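You operate a simulated robot arm through the tools that you are given. There is no shell and no other tool. Be economical: measure what you need, move in short steps, check, and stop when the job is done.

Carry out the task below with a simulated two-armed robot. There is one attempt and no reset: what you move stays moved.

TASK
Clamp mill 5's loose blank, switch the mill on and warm it up.
Fine: shut the flap before you switch on; wait till the window is green.

Only the result counts: the job must be done as asked and must still hold three seconds after the hand-in. Knocking over, shifting, dropping, spilling or breaking anything else fails it.

THE ROBOT
Two 7-joint arms with two-finger parallel grippers on one trunk, on a base that drives. Base frame: it is fixed to the floor where the robot stands at the start and does not move with it; the origin is under the middle of the robot, x ahead of it, y to its left, z up. Readings come in m, rad, newtons and seconds.
The left shoulder is at the start at [0.05, 0.158, 1.183], the right one opposite. With the tool pointing down near the work surface each hand reaches from about 0.16 to 0.66 m from the robot's upright axis, wherever it stands, measured 20 degrees to its own side. Places, roughly: control pad key [0.4, 0.2, 0.8]; control pad knob [0.4, 0.3, 0.8]; display of mill 5 [0.6, 0.1, 0.9]; grey mill 5 [0.8, 0.1, 1.1]; mill five clamp lever [0.8, 0, 1.2]; mill five flap [0.7, 0, 1.1]; mill five mode knob [0.6, 0, 0.9]; mill five power switch [0.7, -0.1, 0.9]; mill five start key [0.7, -0.1, 0.9]; mill four clamp lever [1.2, -0.5, 1.2]; mill four mode knob [1, -0.6, 0.9]; mill four power switch [1.1, -0.7, 0.9]; mill four start key [1.1, -0.7, 0.9]; mill three clamp lever [1.6, -1.1, 1.1]; mill three mode knob [1.5, -1.2, 0.9]; mill three power switch [1.5, -1.3, 0.9]. Payload 3.91 kg a hand.
The tool frame of a hand sits at the grasp point between the pads (the TCP): z along the fingers, y along the line on which they close. The tips reach 0.03 m beyond it. Largest opening 0.11 m; finger width 0.02, thickness 0.01; the body of the gripper, 0.048 by 0.112 m, starts 0.055 m behind the TCP.
Orientation is told as [roll, pitch, yaw] about the base's x, y, z axes, in that order, counted from this pose: with the fingers straight down and closing along the base's y, the tool's x points along the base's -x, its y along +y and its z along -z.

THE INTERFACE
- The arms move only by the tool move_arm. It takes "left_rows", "right_rows" or both (then of equal length, played together; a hand with none holds still); each is a list of rows, each an object of numbers (a shift or turn left out is 0, a gripper value left out holds the last): "fingers": the finger opening in m, from 0 to 0.11; "tx", "ty", "tz": the shift along the tool's x, y, z in m; "ax", "ay", "az": the turn, a rotation vector about the tool's x, y, z in rad. In form: [{"fingers": .., "tx": .., "ty": .., "tz": .., "ax": .., "ay": .., "az": ..}, ...]. A call has 1 to 8 rows; each row is the pose to reach, as a shift and turn from the pose commanded when the call began, along the tool's axes at that moment. A row lasts 0.2 s, in which the tool goes at most 0.05 m and 0.15 rad; a call with a longer step from one row to the next is refused whole, and so is a gripper value outside its range. Where a pose cannot be reached the arm comes as near as it can. A force on the tool above 60 N (or 10 N above the force at the start of the call, whichever is more), or a blocked arm, ends the call early, and 0.2 s more pass. The fingers move at their own pace (about 0.153 m/s each) and stop on an object; they squeeze with about 25 N. The grip force told is the motor's: it shows also when the fingers shut on nothing. Time passes only in rows, and 0.2 s behind the last, so rows that repeat a pose let the fingers close. The reply holds the time, the measured pose of the TCP, the force on the tool along the base axes, the opening and the grip force, in the units named above and with some noise, with the torque about the TCP (base axes, N m) and any sound that the robot's microphone picked up, and new pictures: "pictures" is both (left out), scene, wrist or none (wrist: the cameras of the hands that moved).
- Cameras (640 x 400 px; columns grow to the right, rows downward): "scene" is now at [0.1281, 0.0186, 1.325]; the picture's right is [0.19, -0.98, 0.00], its down [-0.52, -0.10, -0.85] and it looks along [0.83, 0.16, -0.53] (base axes); focal length 214 px, centre (320, 200). "left" rides on the left gripper at [0.072, -0.017, -0.103] in its tool frame; the picture's right is [0.23, 0.97, 0.00], its down [-0.76, 0.18, -0.62] and it looks along [-0.61, 0.14, 0.78] (tool axes); focal length 222 px, centre (320, 200). "right" rides on the right gripper at [0.072, 0.017, -0.103] in its tool frame; the picture's right is [-0.23, 0.97, 0.00], its down [-0.76, -0.18, -0.62] and it looks along [-0.61, -0.14, 0.78] (tool axes); focal length 222 px, centre (320, 200).
- slide_trunk(by): slides the trunk up (or, below 0, down) by that many m; the arms and the scene camera ride with it, the base frame stays. It gives what a move gives, with no picture.
- drive_base(legs): drives the robot by 1 to 6 legs, each [ahead, turn to the left] in m and rad, along the robot's own axes; the way and the turn of a leg run together, so that a leg with both is an arc; at most 1.5 m and 3.142 rad a leg. The arms and the cameras ride along, it lands a little off, and it stops where it bumps. It gives what a move gives, and a new picture of the scene camera.
- aim_head(pan, tilt): turns the head with the scene camera to pan (to the left, within 1.396 rad either way) and tilt (down, from -0.506 to 1.204), counted from straight ahead of the robot. It gives what a move gives, and a new picture of the scene camera.
- point_at(camera, pixels): for up to 12 pixels [column, row] of the newest picture of that camera ("zoom" is the newest enlarged one), the place [x, y, z] in the base frame of the surface seen there, good to about 0.003 m. No time passes.
- inspect(camera, box): a new picture of the part [left, top, right, bottom] of that camera's present view, enlarged. No time passes.
- sign_off(): hands the job in; it is judged then, once.

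Keep the steps short. Do not move on a guess: measure, check each grasp and each placing, and mend mistakes. In all there are 80 turns and 260 pictures (those below and enlarged ones count). Leave the grippers open and the arms clear of the work at the hand-in unless told otherwise, and finish with a single line.

The tools are called after "Call:" by a JSON object that holds its "method" and its "body". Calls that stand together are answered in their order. move_arm: Moves the arms, as the interface text tells. Its arguments: {"type":"object","properties":{"left_rows":{"type":"array"},"right_rows":{"type":"array"},"pictures":{"type":"string","enum":["both","scene","wrist","none"]}},"required":[]} The other tools are called the same way: slide_trunk (by) slides the trunk up or down; drive_base (legs) drives the base; aim_head (pan, tilt) turns the head that bears the scene camera; point_at (camera, pixels) gives the place of the surface under pixels of a picture; inspect (camera, box) takes an enlarged picture of a part of a camera's view; sign_off () hands the job in.

At the start:

```text
clock: 0.0
left_eef_pos: [0.388, 0.1099, 1.0]
left_tcp_rot: [0.001, 0.0, 0.0]
left_force: [-0.8, 0.1, -0.3]
left_torque: [-0.03, 0.01, 0.01]
left_gripper_width: 0.1101
left_grip_force: 0.1
right_eef_pos: [0.353, -0.1964, 1.0005]
right_tcp_rot: [0.0, 0.0, -0.001]
right_force: [-0.1, 0.0, -0.7]
right_torque: [0.01, -0.01, 0.02]
right_gripper_width: 0.1101
right_grip_force: 0.1
trunk travel left (down, up): [-0.425, 0.057]
robot x, y, heading: [0.0036, -0.0001, 0.004]
head pan, tilt: [0.192, 0.555]
```

scene: 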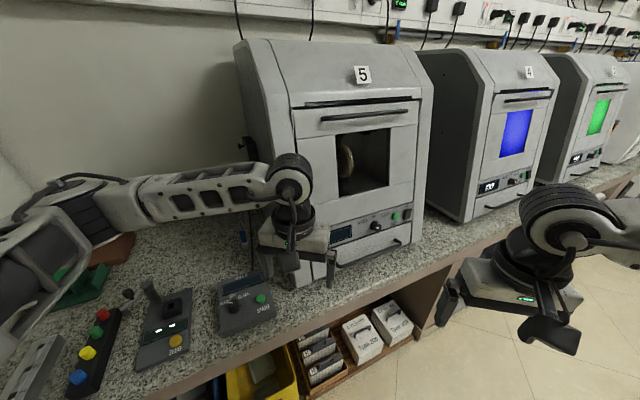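
right: 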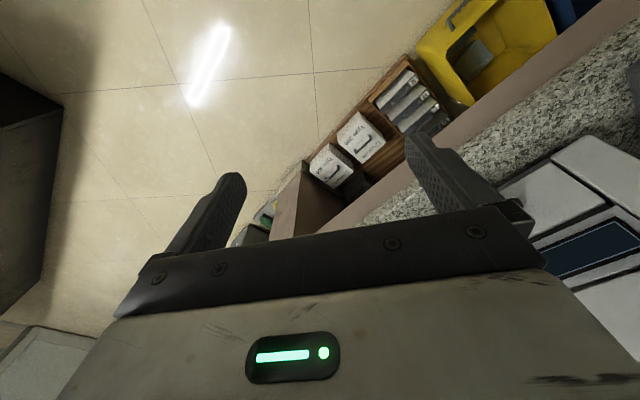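
left: 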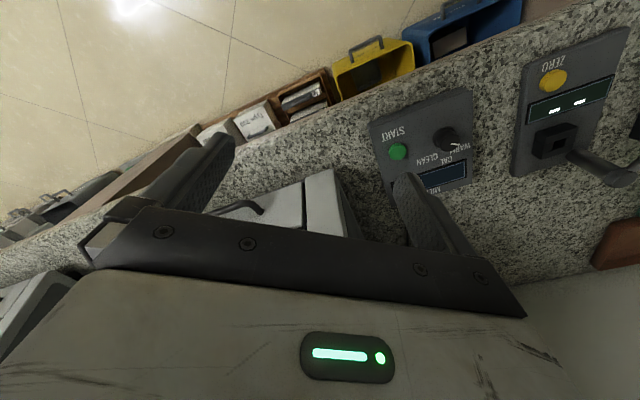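

I see mill 5 ahead with a window and a panel. I'll enlarge the mill, its panel, and the desk pad first.

Call:
{"method": "inspect", "body": {"camera": "scene", "box": [230, 30, 440, 160]}}

Call:
{"method": "inspect", "body": {"camera": "scene", "box": [300, 170, 440, 280]}}

Call:
{"method": "inspect", "body": {"camera": "scene", "box": [430, 50, 640, 220]}}

Call:
{"method": "inspect", "body": {"camera": "left", "box": [350, 20, 640, 200]}}

```text
3.05 times, centred on (335, 95) of scene
```

zoom: 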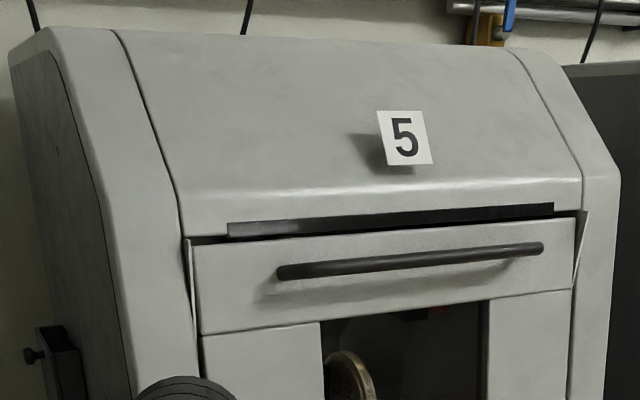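

```text
3.64 times, centred on (370, 225) of scene
```

zoom: 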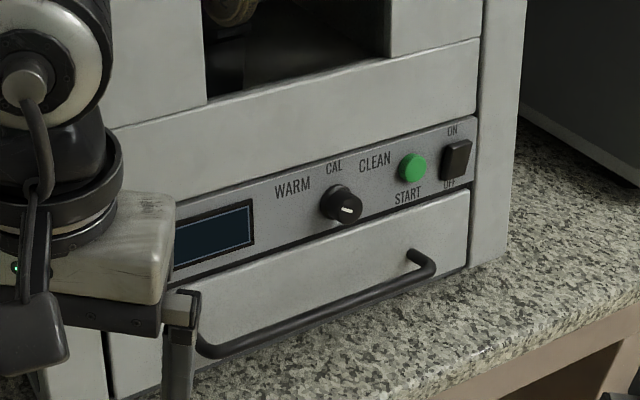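

```text
2.35 times, centred on (535, 135) of scene
```

zoom: 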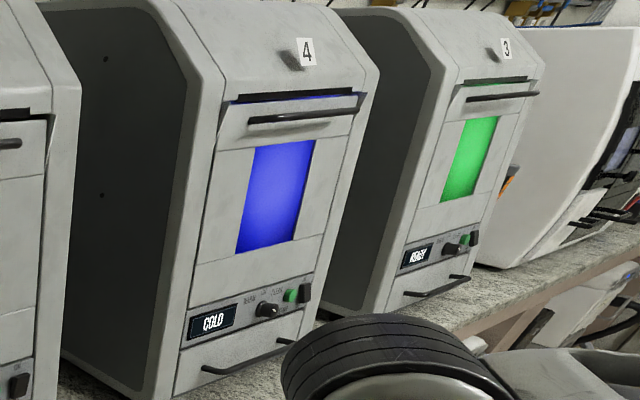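

```text
2.21 times, centred on (495, 110) of left
```

zoom: 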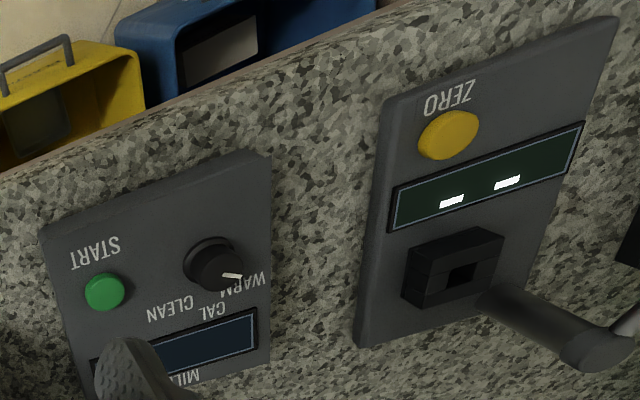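

The flap looks a little ajar (wedges at its top sides). I'll measure points on the flap, handle, label lever, panel parts.

Call:
{"method": "inspect", "body": {"camera": "scene", "box": [320, 55, 400, 105]}}

Call:
{"method": "point_at", "body": {"camera": "scene", "pixels": [[323, 119], [405, 111], [340, 90], [343, 103], [300, 109], [300, 135], [415, 101], [363, 74], [410, 205], [376, 225], [395, 216], [406, 215]]}}

Call:
{"method": "inspect", "body": {"camera": "scene", "box": [320, 120, 400, 200]}}

Call:
{"method": "inspect", "body": {"camera": "scene", "box": [355, 195, 425, 245]}}

```text
8.00 times, centred on (360, 80) of scene
```

zoom: 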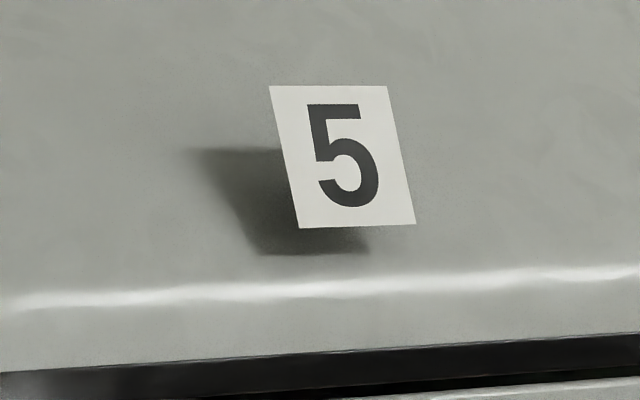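

```text
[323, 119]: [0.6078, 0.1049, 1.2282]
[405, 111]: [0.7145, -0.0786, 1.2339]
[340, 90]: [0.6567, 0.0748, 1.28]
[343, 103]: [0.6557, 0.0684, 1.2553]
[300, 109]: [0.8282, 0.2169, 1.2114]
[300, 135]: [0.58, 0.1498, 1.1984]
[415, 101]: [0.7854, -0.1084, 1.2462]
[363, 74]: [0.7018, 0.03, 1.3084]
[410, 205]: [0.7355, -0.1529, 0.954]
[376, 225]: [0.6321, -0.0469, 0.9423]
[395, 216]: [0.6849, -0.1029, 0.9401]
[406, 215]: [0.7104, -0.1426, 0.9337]
```

```text
5.00 times, centred on (360, 160) of scene
```

zoom: 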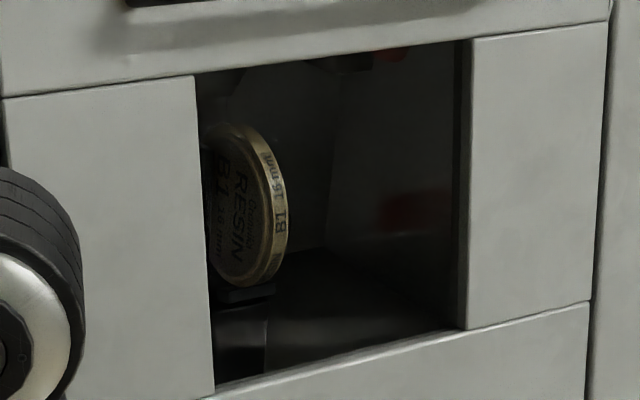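

```text
8.00 times, centred on (390, 220) of scene
```

zoom: 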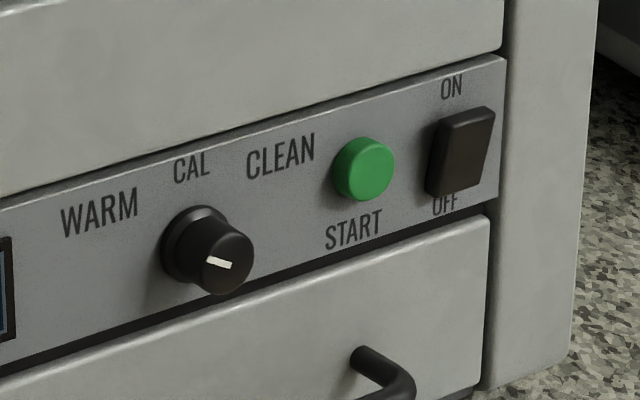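

A red item (clamp lever, seen through the window) is at the top near (398,131) with a reflection below. I'll move the left hand back out of the view, and measure the lever, blank, and bench edge.

Call:
{"method": "point_at", "body": {"camera": "scene", "pixels": [[398, 131], [400, 162], [385, 132], [345, 165], [355, 165], [380, 170], [420, 235], [425, 258], [330, 320], [200, 370], [238, 312], [262, 300]]}}

Call:
{"method": "move_arm", "body": {"left_rows": [{"tx": 0.04, "ty": 0.03}, {"tx": 0.08, "ty": 0.06}, {"tx": 0.12, "ty": 0.09}, {"tx": 0.14, "ty": 0.12}], "pictures": "scene"}}

```text
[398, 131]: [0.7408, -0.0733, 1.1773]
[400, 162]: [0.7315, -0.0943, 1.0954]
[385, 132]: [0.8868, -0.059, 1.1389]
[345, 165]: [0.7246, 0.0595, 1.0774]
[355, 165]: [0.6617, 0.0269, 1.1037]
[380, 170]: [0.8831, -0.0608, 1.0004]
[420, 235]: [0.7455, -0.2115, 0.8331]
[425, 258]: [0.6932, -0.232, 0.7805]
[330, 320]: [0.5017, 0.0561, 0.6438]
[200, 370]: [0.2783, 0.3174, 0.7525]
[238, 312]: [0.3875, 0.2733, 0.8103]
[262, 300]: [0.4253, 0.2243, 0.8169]
```

```text
clock: 1.0
left_eef_pos: [0.2695, 0.2341, 1.0041]
left_tcp_rot: [0.0, 0.001, 0.0]
left_force: [0.9, 0.1, 0.1]
left_torque: [-0.01, 0.03, -0.01]
left_gripper_width: 0.1102
left_grip_force: 0.0
left hand out of reach, approached as far as the arm can: row 4
right_eef_pos: [0.3523, -0.1959, 1.0002]
right_tcp_rot: [0.0, 0.0, 0.0]
right_force: [-0.4, -0.5, 0.2]
right_torque: [-0.03, 0.0, 0.01]
right_gripper_width: 0.1098
right_grip_force: 0.1
trunk travel left (down, up): [-0.425, 0.057]
robot x, y, heading: [-0.0006, 0.0026, -0.002]
head pan, tilt: [0.192, 0.555]
```

scene: 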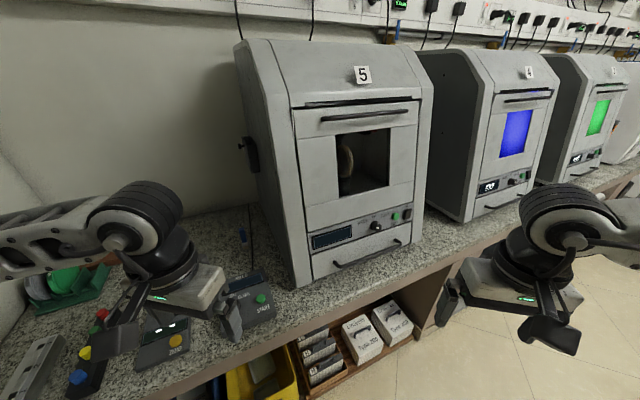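

The view is clear. I'll look at the side attachment (245,150), the flap's outline and the panel more closely.

Call:
{"method": "inspect", "body": {"camera": "scene", "box": [225, 120, 285, 180]}}

Call:
{"method": "inspect", "body": {"camera": "scene", "box": [285, 85, 435, 235]}}

Call:
{"method": "inspect", "body": {"camera": "scene", "box": [300, 200, 420, 280]}}

Call:
{"method": "point_at", "body": {"camera": "scene", "pixels": [[245, 145], [250, 160], [293, 112], [419, 102], [308, 220], [410, 185], [331, 242], [330, 265], [300, 280], [410, 265], [298, 300], [250, 330]]}}

```text
6.67 times, centred on (255, 150) of scene
```

zoom: 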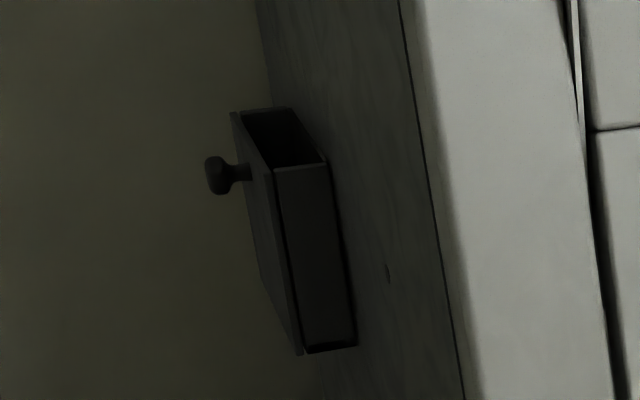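

```text
2.67 times, centred on (360, 160) of scene
```

zoom: 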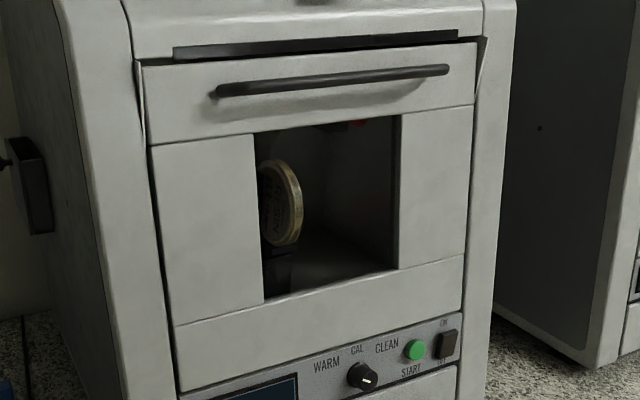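

```text
5.00 times, centred on (360, 240) of scene
```

zoom: 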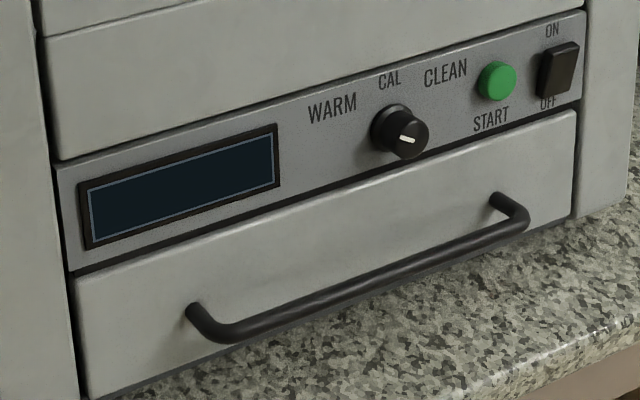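

```text
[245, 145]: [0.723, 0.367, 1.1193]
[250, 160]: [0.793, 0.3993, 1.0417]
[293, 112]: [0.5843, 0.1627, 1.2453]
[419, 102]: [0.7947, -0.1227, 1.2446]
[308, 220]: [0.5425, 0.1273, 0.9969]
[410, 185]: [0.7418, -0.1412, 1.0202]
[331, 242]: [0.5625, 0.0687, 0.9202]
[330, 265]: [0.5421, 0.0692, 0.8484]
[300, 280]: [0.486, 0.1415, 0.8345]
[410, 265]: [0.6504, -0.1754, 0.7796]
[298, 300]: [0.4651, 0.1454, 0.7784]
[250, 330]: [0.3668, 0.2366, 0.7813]
```

Mill 5's front runs along about (0.61,-0.79), so I should face it at heading ~0.66. I'll pull the right hand back a little, then drive in front of the mill.

Call:
{"method": "move_arm", "body": {"right_rows": [{"tx": 0.04}, {"tx": 0.07}], "pictures": "none"}}

Call:
{"method": "drive_base", "body": {"legs": [[0, -1.08], [0.303, 0], [0, 1.737]]}}

Call:
{"method": "aim_head", "body": {"pan": 0.0, "tilt": 0.45}}

```text
clock: 1.6
left_eef_pos: [0.2689, 0.2337, 1.0032]
left_tcp_rot: [0.001, 0.002, 0.0]
left_force: [-0.5, 0.9, 0.1]
left_torque: [0.0, 0.01, 0.0]
left_gripper_width: 0.1102
left_grip_force: 0.1
right_eef_pos: [0.2843, -0.1963, 1.0001]
right_tcp_rot: [0.0, 0.0, -0.003]
right_force: [0.4, -0.7, -0.7]
right_torque: [0.01, -0.02, 0.01]
right_gripper_width: 0.11
right_grip_force: 0.2
trunk travel left (down, up): [-0.425, 0.057]
robot x, y, heading: [-0.0006, 0.0048, 0.0]
head pan, tilt: [0.192, 0.555]
```

```text
clock: 10.7
left_eef_pos: [0.1927, 0.0907, 1.0018]
left_tcp_rot: [0.002, 0.002, 0.726]
left_force: [0.1, 0.0, -0.4]
left_torque: [0.04, 0.0, -0.03]
left_gripper_width: 0.11
left_grip_force: 0.0
right_eef_pos: [0.4887, -0.222, 1.0004]
right_tcp_rot: [-0.001, -0.002, 0.725]
right_force: [0.2, 1.6, 1.0]
right_torque: [0.03, 0.0, 0.01]
right_gripper_width: 0.11
right_grip_force: 0.1
trunk travel left (down, up): [-0.425, 0.057]
robot x, y, heading: [0.1487, -0.2616, 0.724]
head pan, tilt: [0.192, 0.555]
```

scene: 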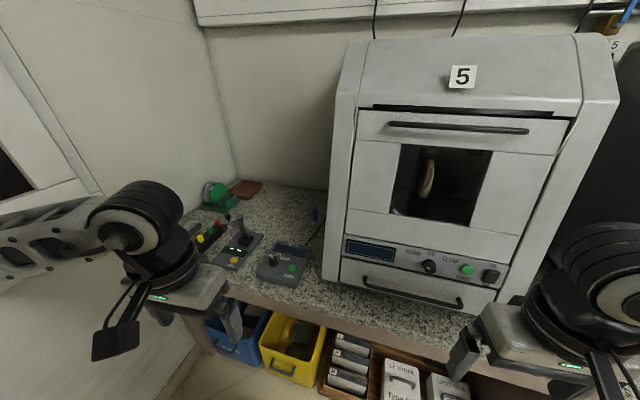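

```text
clock: 11.4
left_eef_pos: [0.1924, 0.0903, 1.0022]
left_tcp_rot: [-0.001, 0.001, 0.725]
left_force: [0.6, 0.2, 0.4]
left_torque: [-0.02, 0.0, 0.01]
left_gripper_width: 0.1102
left_grip_force: 0.1
right_eef_pos: [0.4886, -0.2226, 0.9998]
right_tcp_rot: [0.0, -0.001, 0.724]
right_force: [0.5, 1.0, -0.3]
right_torque: [0.01, 0.03, -0.01]
right_gripper_width: 0.11
right_grip_force: 0.0
trunk travel left (down, up): [-0.425, 0.057]
robot x, y, heading: [0.1479, -0.2621, 0.73]
head pan, tilt: [0.0, 0.45]
```

scene: 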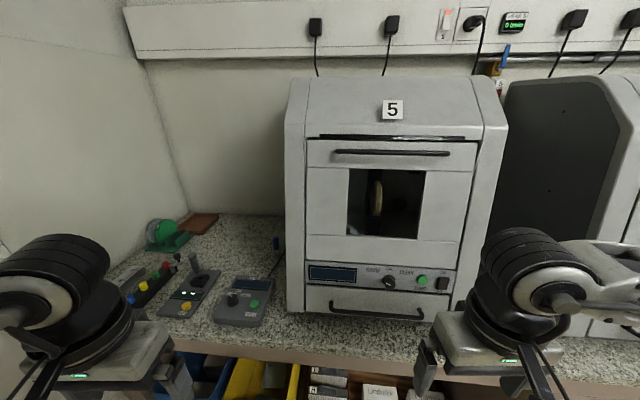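

Now I face the mill nearly squarely. I'll measure the flap edges, handle, knob, key, switch, and look inside.

Call:
{"method": "point_at", "body": {"camera": "scene", "pixels": [[340, 152], [392, 153], [445, 154], [312, 146], [470, 150], [312, 250], [455, 260], [390, 282], [423, 281], [442, 283], [330, 255], [440, 262]]}}

Call:
{"method": "point_at", "body": {"camera": "scene", "pixels": [[360, 340], [440, 345], [260, 345], [375, 198], [416, 173], [395, 215], [385, 137], [330, 180], [330, 225], [445, 180], [445, 225], [385, 310]]}}

Call:
{"method": "inspect", "body": {"camera": "scene", "box": [340, 160, 430, 245]}}

Call:
{"method": "inspect", "body": {"camera": "scene", "box": [295, 125, 495, 165]}}

```text
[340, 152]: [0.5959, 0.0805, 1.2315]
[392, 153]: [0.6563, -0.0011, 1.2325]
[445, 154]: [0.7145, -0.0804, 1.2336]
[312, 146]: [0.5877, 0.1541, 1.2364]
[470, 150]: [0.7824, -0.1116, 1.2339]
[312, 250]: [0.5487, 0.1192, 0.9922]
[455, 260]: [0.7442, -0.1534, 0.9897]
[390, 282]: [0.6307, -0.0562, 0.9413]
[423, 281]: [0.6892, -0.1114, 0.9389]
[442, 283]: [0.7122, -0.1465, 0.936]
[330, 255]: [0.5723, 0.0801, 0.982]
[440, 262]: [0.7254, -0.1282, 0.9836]
```

```text
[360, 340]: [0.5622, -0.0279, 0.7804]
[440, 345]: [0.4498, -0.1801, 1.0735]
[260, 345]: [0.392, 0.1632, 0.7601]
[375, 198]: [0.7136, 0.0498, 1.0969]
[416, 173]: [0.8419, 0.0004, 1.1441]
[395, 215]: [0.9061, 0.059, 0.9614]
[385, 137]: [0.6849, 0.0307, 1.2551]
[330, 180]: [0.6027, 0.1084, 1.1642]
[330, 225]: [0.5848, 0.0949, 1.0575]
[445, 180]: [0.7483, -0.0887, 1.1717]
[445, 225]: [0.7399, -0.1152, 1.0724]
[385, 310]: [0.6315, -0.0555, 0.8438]
```

```text
4.71 times, centred on (385, 202) of scene
```

zoom: 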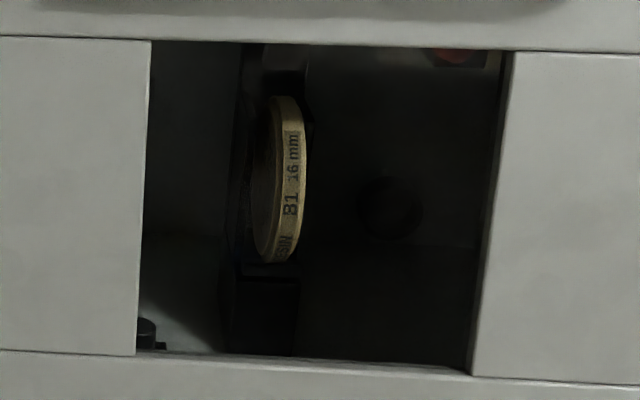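

```text
3.20 times, centred on (395, 145) of scene
```

zoom: 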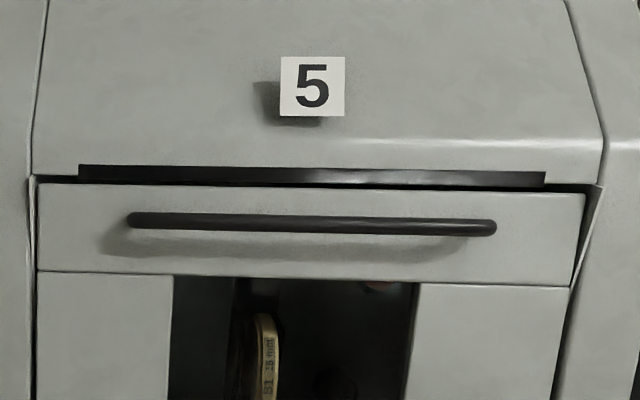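

Bar of the flap's handle: about (0.596,0.081)–(0.715,-0.080), z 1.232; inward normal (0.805,0.593). The flap leans ajar at its top. I'll turn the left gripper to point forward with fingers closing vertically, heading for the left part of the bar; right hand goes aside.

Call:
{"method": "move_arm", "body": {"left_rows": [{"tx": -0.0175, "ty": -0.028, "tz": -0.023, "ax": -0.08, "ay": -0.08, "az": 0.08}, {"tx": -0.035, "ty": -0.056, "tz": -0.046, "ax": -0.16, "ay": -0.16, "az": 0.16}, {"tx": -0.0525, "ty": -0.084, "tz": -0.069, "ax": -0.24, "ay": -0.24, "az": 0.24}, {"tx": -0.07, "ty": -0.112, "tz": -0.092, "ax": -0.32, "ay": -0.32, "az": 0.32}, {"tx": -0.0875, "ty": -0.14, "tz": -0.115, "ax": -0.4, "ay": -0.4, "az": 0.4}, {"tx": -0.105, "ty": -0.168, "tz": -0.138, "ax": -0.48, "ay": -0.48, "az": 0.48}, {"tx": -0.1225, "ty": -0.196, "tz": -0.161, "ax": -0.56, "ay": -0.56, "az": 0.56}, {"tx": -0.14, "ty": -0.224, "tz": -0.184, "ax": -0.64, "ay": -0.64, "az": 0.64}], "right_rows": [{"ty": -0.03}, {"ty": -0.06}, {"ty": -0.09}, {"ty": -0.12}, {"ty": -0.12}, {"ty": -0.12}, {"ty": -0.12}, {"ty": -0.12}], "pictures": "scene"}}

```text
clock: 13.2
left_eef_pos: [0.4469, 0.0138, 1.1872]
left_tcp_rot: [0.838, -0.337, -0.113]
left_force: [0.0, -0.7, 0.1]
left_torque: [0.01, 0.01, 0.03]
left_gripper_width: 0.1102
left_grip_force: 0.2
right_eef_pos: [0.5681, -0.3118, 0.9984]
right_tcp_rot: [0.001, 0.0, 0.724]
right_force: [0.5, -0.2, -0.3]
right_torque: [-0.02, 0.0, 0.0]
right_gripper_width: 0.1103
right_grip_force: 0.0
trunk travel left (down, up): [-0.425, 0.057]
robot x, y, heading: [0.1478, -0.2654, 0.725]
head pan, tilt: [0.0, 0.45]
```

scene: 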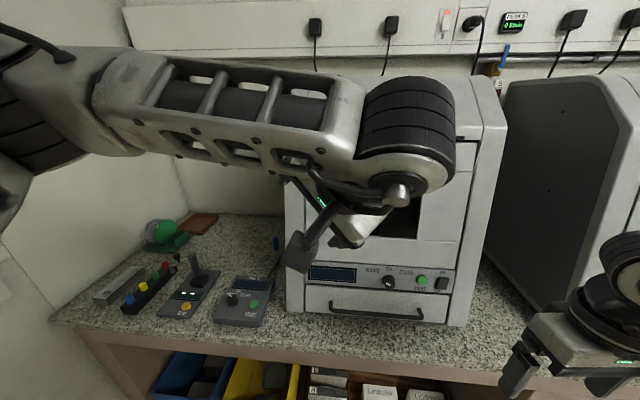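

Arm moves well; rotation is 60% done. Continue the turn in place.

Call:
{"method": "move_arm", "body": {"left_rows": [{"ax": -0.08, "ay": -0.08, "az": 0.08}, {"ax": -0.16, "ay": -0.16, "az": 0.16}, {"ax": -0.24, "ay": -0.24, "az": 0.24}, {"ax": -0.32, "ay": -0.32, "az": 0.32}, {"ax": -0.4, "ay": -0.4, "az": 0.4}, {"ax": -0.48, "ay": -0.48, "az": 0.48}, {"ax": -0.565, "ay": -0.565, "az": 0.565}]}}

```text
clock: 14.8
left_eef_pos: [0.4455, 0.0153, 1.1859]
left_tcp_rot: [1.565, -0.004, -0.842]
left_force: [0.3, -0.7, 0.1]
left_torque: [0.0, 0.0, 0.01]
left_gripper_width: 0.1101
left_grip_force: 0.0
right_eef_pos: [0.5683, -0.3121, 0.9969]
right_tcp_rot: [0.0, 0.0, 0.723]
right_force: [-0.5, 0.5, 0.1]
right_torque: [0.02, 0.04, -0.03]
right_gripper_width: 0.1102
right_grip_force: 0.1
trunk travel left (down, up): [-0.425, 0.057]
robot x, y, heading: [0.1467, -0.2647, 0.722]
head pan, tilt: [0.0, 0.45]
```

scene: 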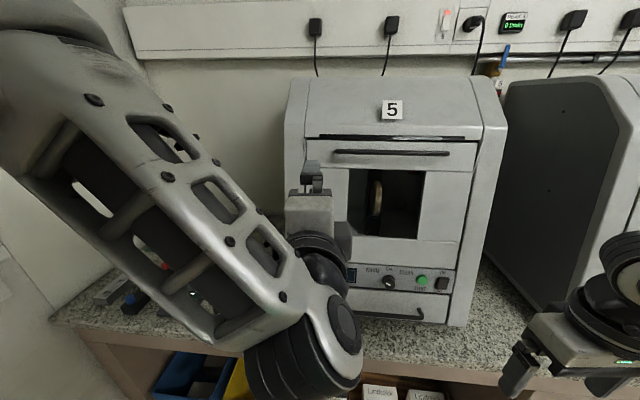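
left: 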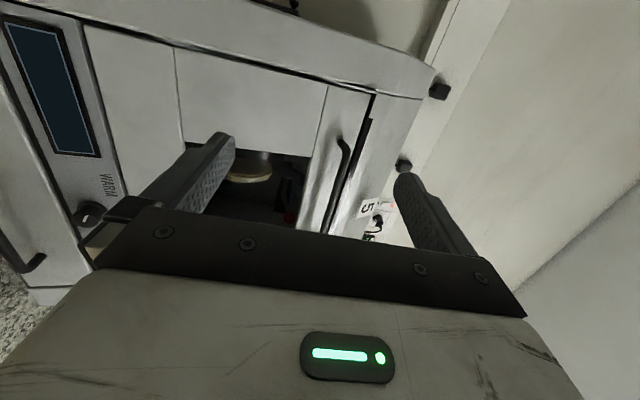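

Gripper points forward with fingers vertical. Now shift to 7 cm before the bar, squared to the mill, opening 0.06.

Call:
{"method": "move_arm", "body": {"left_rows": [{"fingers": 0.06, "tx": -0.022, "ty": 0.0115, "tz": 0.01}, {"tx": -0.043, "ty": 0.023, "tz": 0.03, "ay": -0.03}, {"tx": -0.065, "ty": 0.0345, "tz": 0.055, "ay": -0.06}, {"tx": -0.086, "ty": 0.046, "tz": 0.085, "ay": -0.09}]}}

```text
clock: 15.8
left_eef_pos: [0.5674, 0.0087, 1.2324]
left_tcp_rot: [1.562, -0.003, -0.932]
left_force: [0.4, 0.5, -0.1]
left_torque: [0.0, -0.01, -0.04]
left_gripper_width: 0.06
left_grip_force: 0.1
right_eef_pos: [0.5685, -0.3111, 0.9975]
right_tcp_rot: [-0.002, -0.001, 0.724]
right_force: [1.3, 0.2, -0.4]
right_torque: [0.04, -0.01, 0.01]
right_gripper_width: 0.11
right_grip_force: 0.0
trunk travel left (down, up): [-0.425, 0.057]
robot x, y, heading: [0.1473, -0.2659, 0.73]
head pan, tilt: [0.0, 0.45]
```

scene: 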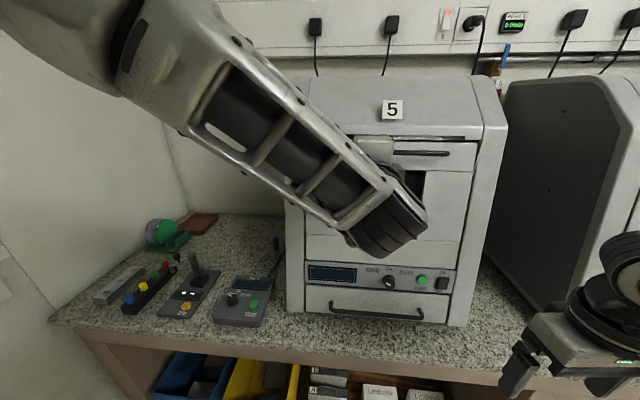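
left: 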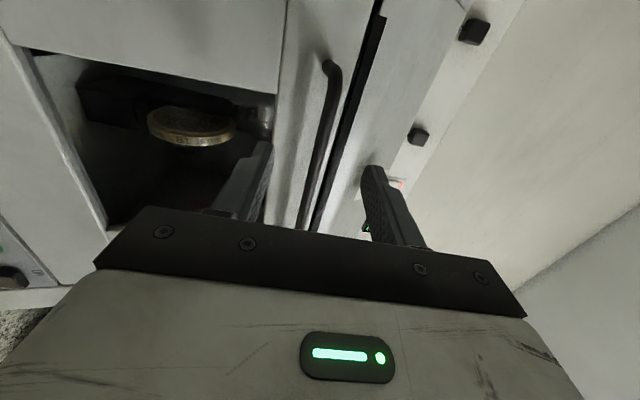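

The bar runs between the fingers in the wrist view. Advance 0.055 m, then close.

Call:
{"method": "move_arm", "body": {"left_rows": [{"tz": 0.03}, {"tz": 0.055}, {"tz": 0.055, "fingers": 0.0}, {"tz": 0.055, "fingers": 0.0}, {"tz": 0.055, "fingers": 0.0}]}}

```text
clock: 17.0
left_eef_pos: [0.6113, 0.0422, 1.2337]
left_tcp_rot: [1.564, -0.003, -0.931]
left_force: [2.4, 2.0, 2.4]
left_torque: [0.36, 0.21, -0.35]
left_gripper_width: 0.0109
left_grip_force: 45.1
right_eef_pos: [0.5686, -0.312, 0.9978]
right_tcp_rot: [0.0, 0.0, 0.725]
right_force: [-0.1, -1.1, 0.1]
right_torque: [-0.01, 0.02, 0.01]
right_gripper_width: 0.11
right_grip_force: 0.1
trunk travel left (down, up): [-0.425, 0.057]
robot x, y, heading: [0.1465, -0.2651, 0.724]
head pan, tilt: [0.0, 0.45]
```

scene: 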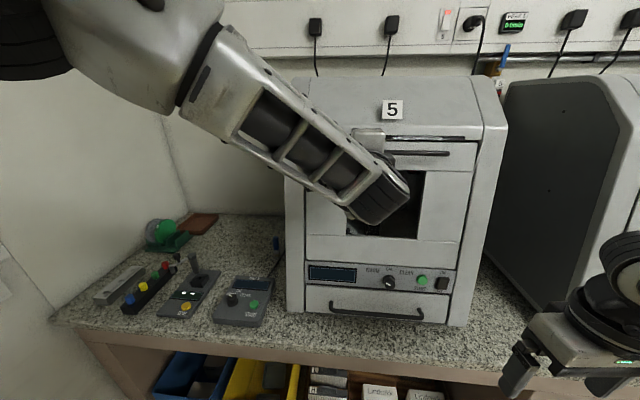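
left: 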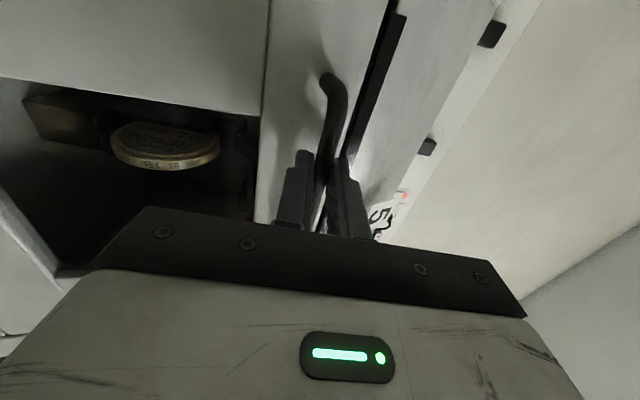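

The bar is gripped (0.011 m). Pull back 4 cm gently to see how the flap opens.

Call:
{"method": "move_arm", "body": {"left_rows": [{"tz": -0.01, "fingers": 0}, {"tz": -0.02}, {"tz": -0.03}, {"tz": -0.04}]}}

```text
clock: 18.0
left_eef_pos: [0.5777, 0.0175, 1.2342]
left_tcp_rot: [1.567, -0.006, -0.928]
left_force: [-0.8, 4.1, 10.1]
left_torque: [0.44, 0.11, -0.15]
left_gripper_width: 0.0106
left_grip_force: 44.8
right_eef_pos: [0.5675, -0.3124, 0.9985]
right_tcp_rot: [0.0, -0.001, 0.724]
right_force: [0.3, -0.4, -0.3]
right_torque: [-0.01, 0.0, -0.03]
right_gripper_width: 0.1098
right_grip_force: 0.1
trunk travel left (down, up): [-0.425, 0.057]
robot x, y, heading: [0.1428, -0.263, 0.73]
head pan, tilt: [0.0, 0.45]
```

scene: 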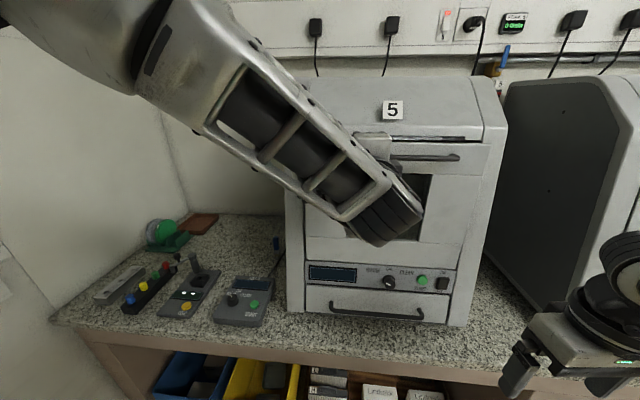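
left: 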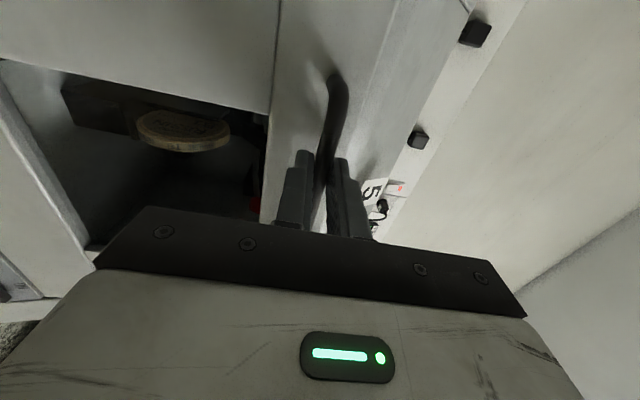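

The flap is bottom-hinged and coming along with little force. Continue on an arc about the hinge (z≈0.985), turning the hand with it.

Call:
{"method": "move_arm", "body": {"left_rows": [{"tz": -0.018, "ty": -0.004, "ax": 0.075, "fingers": 0}, {"tz": -0.0368, "ty": -0.0087, "ax": 0.15}, {"tz": -0.054, "ty": -0.015, "ax": 0.225}, {"tz": -0.0718, "ty": -0.0228, "ax": 0.3}, {"tz": -0.088, "ty": -0.032, "ax": 0.375}, {"tz": -0.1044, "ty": -0.042, "ax": 0.45}]}}

```text
clock: 19.4
left_eef_pos: [0.4882, -0.0489, 1.1956]
left_tcp_rot: [1.132, -0.006, -0.936]
left_force: [-19.7, -7.5, 40.0]
left_torque: [0.42, 0.09, -0.27]
left_gripper_width: 0.0109
left_grip_force: 45.9
right_eef_pos: [0.5645, -0.3143, 0.9991]
right_tcp_rot: [-0.001, -0.008, 0.725]
right_force: [0.1, 0.0, -0.5]
right_torque: [0.0, -0.03, -0.01]
right_gripper_width: 0.1099
right_grip_force: 0.1
trunk travel left (down, up): [-0.425, 0.057]
robot x, y, heading: [0.1458, -0.264, 0.718]
head pan, tilt: [0.0, 0.45]
```

scene: 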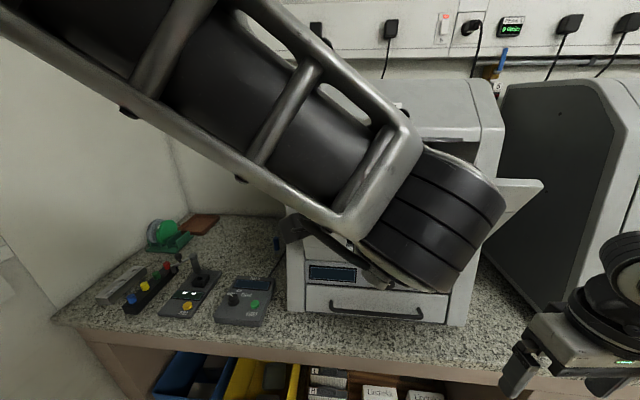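
left: 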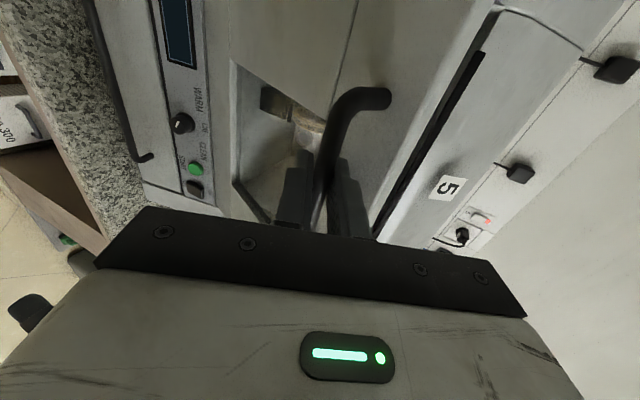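

Radial force suggests the hinge is lower (fit: z≈0.955, d≈0.51, radius 0.281). Continue opening along that corrected arc to about 57°.

Call:
{"method": "move_arm", "body": {"left_rows": [{"tz": -0.0185, "ty": -0.018, "ax": 0.075, "fingers": 0}, {"tz": -0.0286, "ty": -0.0378, "ax": 0.155}, {"tz": -0.036, "ty": -0.057, "ax": 0.23}, {"tz": -0.0433, "ty": -0.0773, "ax": 0.305}, {"tz": -0.048, "ty": -0.098, "ax": 0.38}, {"tz": -0.0519, "ty": -0.1186, "ax": 0.455}]}}

```text
clock: 20.7
left_eef_pos: [0.4314, -0.0929, 1.1274]
left_tcp_rot: [0.755, -0.007, -0.917]
left_force: [9.7, -0.2, -5.8]
left_torque: [0.9, 0.63, -0.37]
left_gripper_width: 0.0108
left_grip_force: 45.1
right_eef_pos: [0.5672, -0.3167, 0.9943]
right_tcp_rot: [-0.002, 0.016, 0.724]
right_force: [0.6, 0.4, 0.9]
right_torque: [0.0, -0.01, -0.01]
right_gripper_width: 0.11
right_grip_force: 0.1
trunk travel left (down, up): [-0.425, 0.057]
robot x, y, heading: [0.1484, -0.2642, 0.72]
head pan, tilt: [0.0, 0.45]
stopped in row 6 (left hand): the force on the tool passed its limit at 72 N (the readings are from after the stop); the commanded pose is now the measured one
```

scene: 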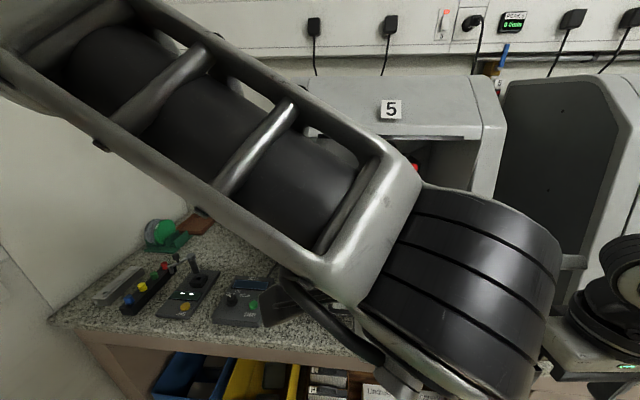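
left: 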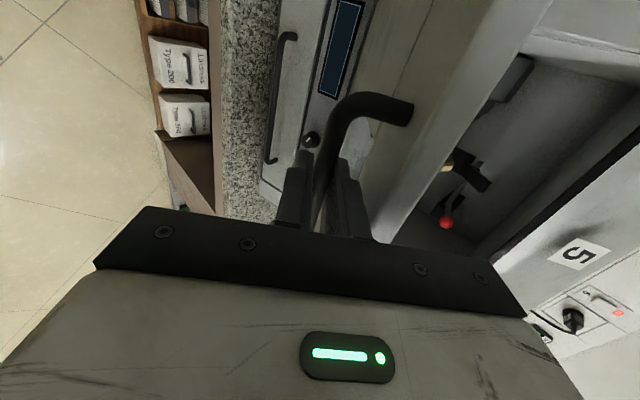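

The flap met a force at about 50° open — perhaps its end stop. The red-knobbed lever is visible inside. I'll loosen the fingers slightly and see whether the flap stays.

Call:
{"method": "move_arm", "body": {"left_rows": [{"fingers": 0.03}, {"fingers": 0.03}, {"fingers": 0.03}], "pictures": "wrist"}}

```text
clock: 21.5
left_eef_pos: [0.4303, -0.0919, 1.1285]
left_tcp_rot: [0.756, -0.01, -0.913]
left_force: [-4.7, -2.2, -2.5]
left_torque: [0.12, -0.13, -0.06]
left_gripper_width: 0.0269
left_grip_force: 0.1
right_eef_pos: [0.5654, -0.3153, 0.9949]
right_tcp_rot: [-0.003, 0.014, 0.727]
right_force: [0.2, 0.6, -0.4]
right_torque: [-0.02, -0.03, 0.01]
right_gripper_width: 0.1101
right_grip_force: 0.1
trunk travel left (down, up): [-0.425, 0.057]
robot x, y, heading: [0.147, -0.2646, 0.724]
head pan, tilt: [0.0, 0.45]
```

left: 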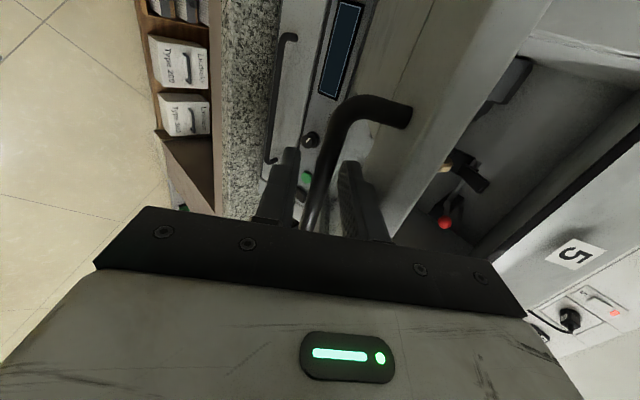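

It holds. Look at the interior from the wrist camera and measure the lever.

Call:
{"method": "inspect", "body": {"camera": "left", "box": [400, 90, 560, 240]}}

Call:
{"method": "point_at", "body": {"camera": "left", "pixels": [[445, 223], [455, 205], [462, 190], [445, 168], [480, 183], [460, 175], [500, 90], [330, 130], [360, 112], [405, 112], [540, 40]]}}

```text
2.67 times, centred on (480, 165) of left
```

zoom: 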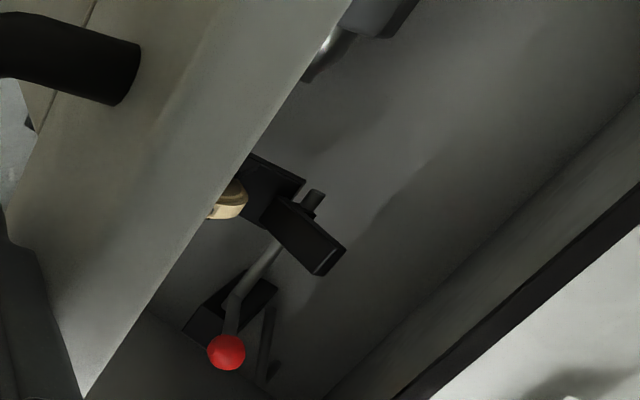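

```text
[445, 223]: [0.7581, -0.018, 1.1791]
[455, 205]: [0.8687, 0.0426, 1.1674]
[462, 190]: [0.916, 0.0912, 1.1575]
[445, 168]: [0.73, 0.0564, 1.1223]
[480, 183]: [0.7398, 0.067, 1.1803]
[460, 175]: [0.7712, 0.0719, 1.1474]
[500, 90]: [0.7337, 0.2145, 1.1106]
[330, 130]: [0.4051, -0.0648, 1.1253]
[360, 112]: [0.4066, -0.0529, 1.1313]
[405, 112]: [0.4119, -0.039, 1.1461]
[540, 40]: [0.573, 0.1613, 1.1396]
```

Red ball at (0.758,-0.018,1.179). I'll withdraw the left hand along its axis, then to the left, to clear the view.

Call:
{"method": "move_arm", "body": {"left_rows": [{"tz": -0.03, "fingers": 0.03}, {"tz": -0.06}, {"tz": -0.08, "tx": 0.03}, {"tz": -0.09, "tx": 0.075}, {"tz": -0.09, "tx": 0.12}, {"tz": -0.09, "tx": 0.165}, {"tz": -0.09, "tx": 0.21}, {"tz": -0.09, "tx": 0.25}], "pictures": "scene"}}

```text
clock: 23.3
left_eef_pos: [0.2755, 0.0321, 1.2184]
left_tcp_rot: [0.756, -0.014, -0.908]
left_force: [-0.8, 0.0, -0.7]
left_torque: [-0.01, 0.01, 0.03]
left_gripper_width: 0.0298
left_grip_force: 0.0
left hand out of reach, approached as far as the arm can: row 6, 7, 8
right_eef_pos: [0.5642, -0.3159, 0.9941]
right_tcp_rot: [-0.003, 0.013, 0.727]
right_force: [-0.7, -0.1, -0.8]
right_torque: [0.02, -0.01, 0.0]
right_gripper_width: 0.1103
right_grip_force: 0.1
trunk travel left (down, up): [-0.425, 0.057]
robot x, y, heading: [0.1487, -0.265, 0.727]
head pan, tilt: [0.0, 0.45]
```

scene: 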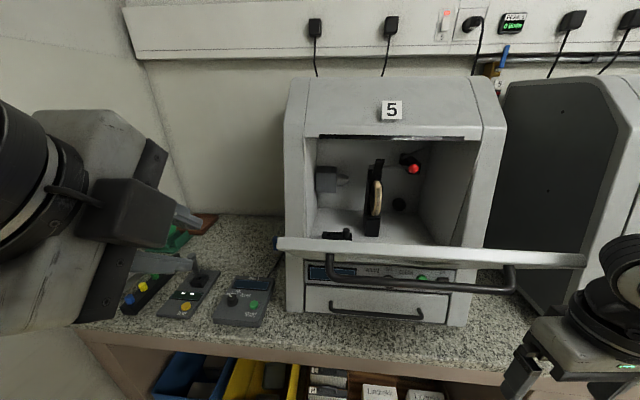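

The flap dropped to nearly horizontal; interior is open. Enlarge the interior.

Call:
{"method": "inspect", "body": {"camera": "scene", "box": [310, 135, 480, 245]}}

Call:
{"method": "inspect", "body": {"camera": "scene", "box": [355, 145, 435, 195]}}

Call:
{"method": "point_at", "body": {"camera": "scene", "pixels": [[414, 169], [405, 162], [408, 157], [378, 165], [374, 185], [378, 185], [371, 195], [326, 180], [430, 262], [335, 236], [400, 250], [470, 210]]}}

```text
3.64 times, centred on (395, 190) of scene
```

zoom: 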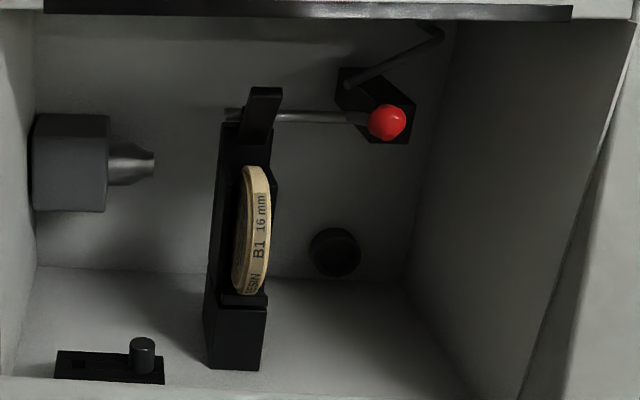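

```text
8.00 times, centred on (395, 170) of scene
```

zoom: 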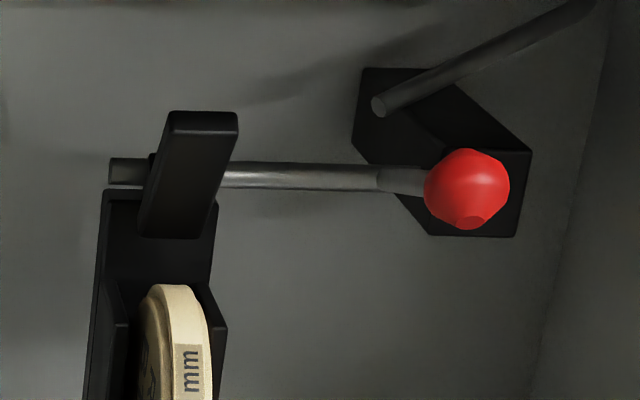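

```text
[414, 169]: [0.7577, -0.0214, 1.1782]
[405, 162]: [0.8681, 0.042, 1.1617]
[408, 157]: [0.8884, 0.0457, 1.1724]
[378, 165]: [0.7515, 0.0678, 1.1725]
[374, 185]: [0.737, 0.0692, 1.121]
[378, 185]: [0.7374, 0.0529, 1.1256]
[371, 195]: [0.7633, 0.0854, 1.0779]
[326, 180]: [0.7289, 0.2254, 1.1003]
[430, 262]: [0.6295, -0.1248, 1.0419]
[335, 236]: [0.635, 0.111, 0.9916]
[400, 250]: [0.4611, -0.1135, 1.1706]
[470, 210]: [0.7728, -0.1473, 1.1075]
```

Measure along the lever rod, paddle, and ball using a tight zoom.

Call:
{"method": "point_at", "body": {"camera": "zoom", "pixels": [[120, 172], [250, 175], [320, 177], [370, 178], [400, 180], [430, 180], [467, 190], [475, 220], [205, 120], [190, 160], [170, 225], [130, 210]]}}

Call:
{"method": "point_at", "body": {"camera": "zoom", "pixels": [[380, 105], [450, 75], [560, 20], [400, 85], [370, 140], [490, 150], [490, 225], [185, 300], [205, 330], [160, 330], [110, 330], [300, 260]]}}

```text
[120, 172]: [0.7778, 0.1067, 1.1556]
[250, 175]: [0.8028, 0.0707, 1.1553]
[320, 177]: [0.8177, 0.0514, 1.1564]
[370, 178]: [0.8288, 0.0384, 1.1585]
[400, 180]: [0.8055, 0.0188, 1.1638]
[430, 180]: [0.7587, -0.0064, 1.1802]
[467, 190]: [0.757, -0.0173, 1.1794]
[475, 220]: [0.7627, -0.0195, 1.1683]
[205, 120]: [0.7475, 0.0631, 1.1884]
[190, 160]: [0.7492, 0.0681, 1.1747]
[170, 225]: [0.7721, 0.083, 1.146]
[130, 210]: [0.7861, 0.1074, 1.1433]
```

```text
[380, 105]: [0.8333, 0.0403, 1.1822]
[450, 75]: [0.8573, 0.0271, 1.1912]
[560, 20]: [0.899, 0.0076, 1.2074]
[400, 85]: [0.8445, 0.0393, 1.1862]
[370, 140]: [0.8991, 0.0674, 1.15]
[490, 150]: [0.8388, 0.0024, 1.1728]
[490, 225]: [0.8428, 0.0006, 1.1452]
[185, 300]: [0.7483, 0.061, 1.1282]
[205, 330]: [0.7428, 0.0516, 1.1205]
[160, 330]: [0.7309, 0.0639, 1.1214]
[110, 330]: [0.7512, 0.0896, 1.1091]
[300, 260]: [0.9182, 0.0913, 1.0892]
```

Geometry: lever shaft along the mill's width at d≈0.69, z≈1.157; ball forward of it at z≈1.178; the paddle sits above the blank, so swinging the ball down clamps. I'll bring the right hand back, up, and tilt it to point forward-down, clear of the flap.

Call:
{"method": "move_arm", "body": {"right_rows": [{"tx": 0.03, "fingers": 0.07}, {"tx": 0.06}, {"tx": 0.06, "tz": -0.04, "ay": -0.12}, {"tx": 0.06, "tz": -0.08, "ay": -0.24}, {"tx": 0.06, "tz": -0.12, "ay": -0.36}, {"tx": 0.06, "tz": -0.16, "ay": -0.48}, {"tx": 0.05, "tz": -0.2, "ay": -0.6}, {"tx": 0.03, "tz": -0.24, "ay": -0.72}]}}

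Call:
{"method": "slide_trunk", "body": {"by": 0.05}}

```text
clock: 25.1
left_eef_pos: [0.2765, 0.0324, 1.2176]
left_tcp_rot: [0.752, -0.017, -0.908]
left_force: [0.5, 1.2, -0.5]
left_torque: [0.02, -0.01, 0.0]
left_gripper_width: 0.0299
left_grip_force: 0.0
right_eef_pos: [0.5448, -0.3313, 1.2347]
right_tcp_rot: [-0.003, -0.707, 0.728]
right_force: [0.3, -0.5, -0.8]
right_torque: [0.0, 0.01, 0.03]
right_gripper_width: 0.07
right_grip_force: 0.1
right hand out of reach, approached as far as the arm can: row 2, 3, 4, 5, 6, 7
trunk travel left (down, up): [-0.425, 0.057]
robot x, y, heading: [0.1457, -0.2653, 0.726]
head pan, tilt: [0.0, 0.45]
```

scene: 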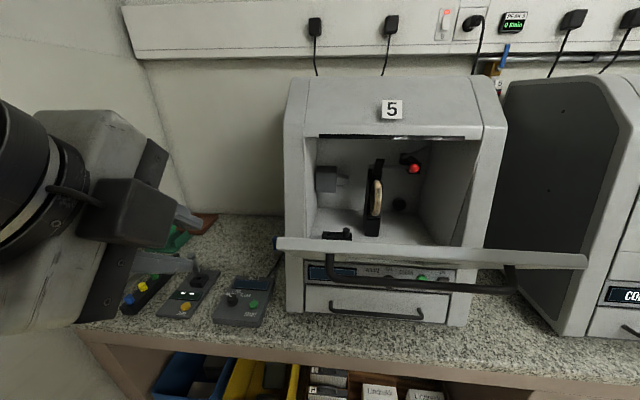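
right: 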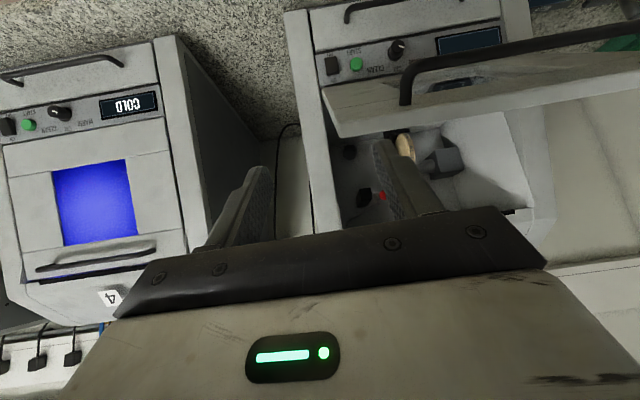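

```text
clock: 26.0
left_eef_pos: [0.2759, 0.0318, 1.2676]
left_tcp_rot: [0.753, -0.014, -0.907]
left_force: [0.1, 0.2, -0.3]
left_torque: [0.0, 0.0, 0.01]
left_gripper_width: 0.0299
left_grip_force: 0.1
right_eef_pos: [0.5446, -0.3316, 1.2851]
right_tcp_rot: [-0.005, -0.705, 0.731]
right_force: [-0.2, 0.5, -1.0]
right_torque: [0.01, 0.05, 0.04]
right_gripper_width: 0.0701
right_grip_force: 0.0
trunk travel left (down, up): [-0.475, 0.007]
robot x, y, heading: [0.1461, -0.2653, 0.726]
head pan, tilt: [0.0, 0.45]
```

Now move the right hand in front of the opening, aimed at the ball, 30° below horizontal.

Call:
{"method": "move_arm", "body": {"right_rows": [{"tx": -0.024, "ty": 0.018, "tz": 0.02, "ay": -0.06, "ax": 0.01, "az": 0.01}, {"tx": -0.049, "ty": 0.035, "tz": 0.04, "ay": -0.12, "ax": 0.02, "az": 0.022}, {"tx": -0.073, "ty": 0.053, "tz": 0.06, "ay": -0.18, "ax": 0.03, "az": 0.034}, {"tx": -0.097, "ty": 0.071, "tz": 0.08, "ay": -0.24, "ax": 0.04, "az": 0.045}, {"tx": -0.122, "ty": 0.088, "tz": 0.1, "ay": -0.29, "ax": 0.05, "az": 0.056}, {"tx": -0.146, "ty": 0.106, "tz": 0.121, "ay": -0.34, "ax": 0.058, "az": 0.068}]}}

```text
clock: 27.4
left_eef_pos: [0.2758, 0.0318, 1.2665]
left_tcp_rot: [0.753, -0.015, -0.907]
left_force: [0.8, 0.2, 0.1]
left_torque: [0.05, 0.01, -0.01]
left_gripper_width: 0.0304
left_grip_force: 0.0
right_eef_pos: [0.6162, -0.1259, 1.2874]
right_tcp_rot: [0.022, -1.046, 0.621]
right_force: [-0.8, 0.1, 0.1]
right_torque: [0.03, -0.01, 0.01]
right_gripper_width: 0.0699
right_grip_force: 0.1
trunk travel left (down, up): [-0.475, 0.007]
robot x, y, heading: [0.147, -0.2669, 0.725]
head pan, tilt: [0.0, 0.45]
```

scene: 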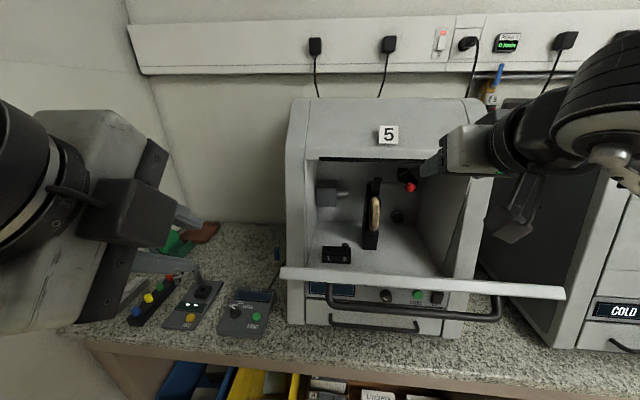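
right: 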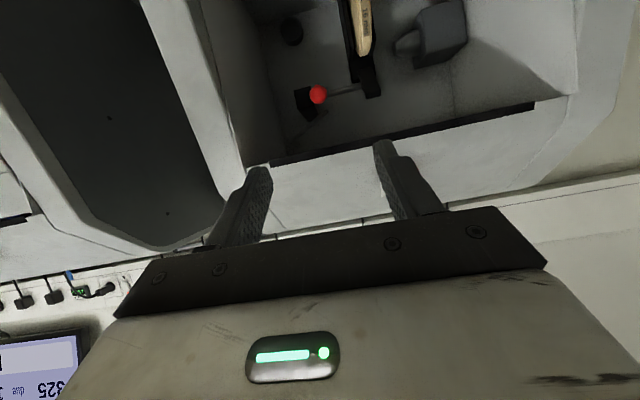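

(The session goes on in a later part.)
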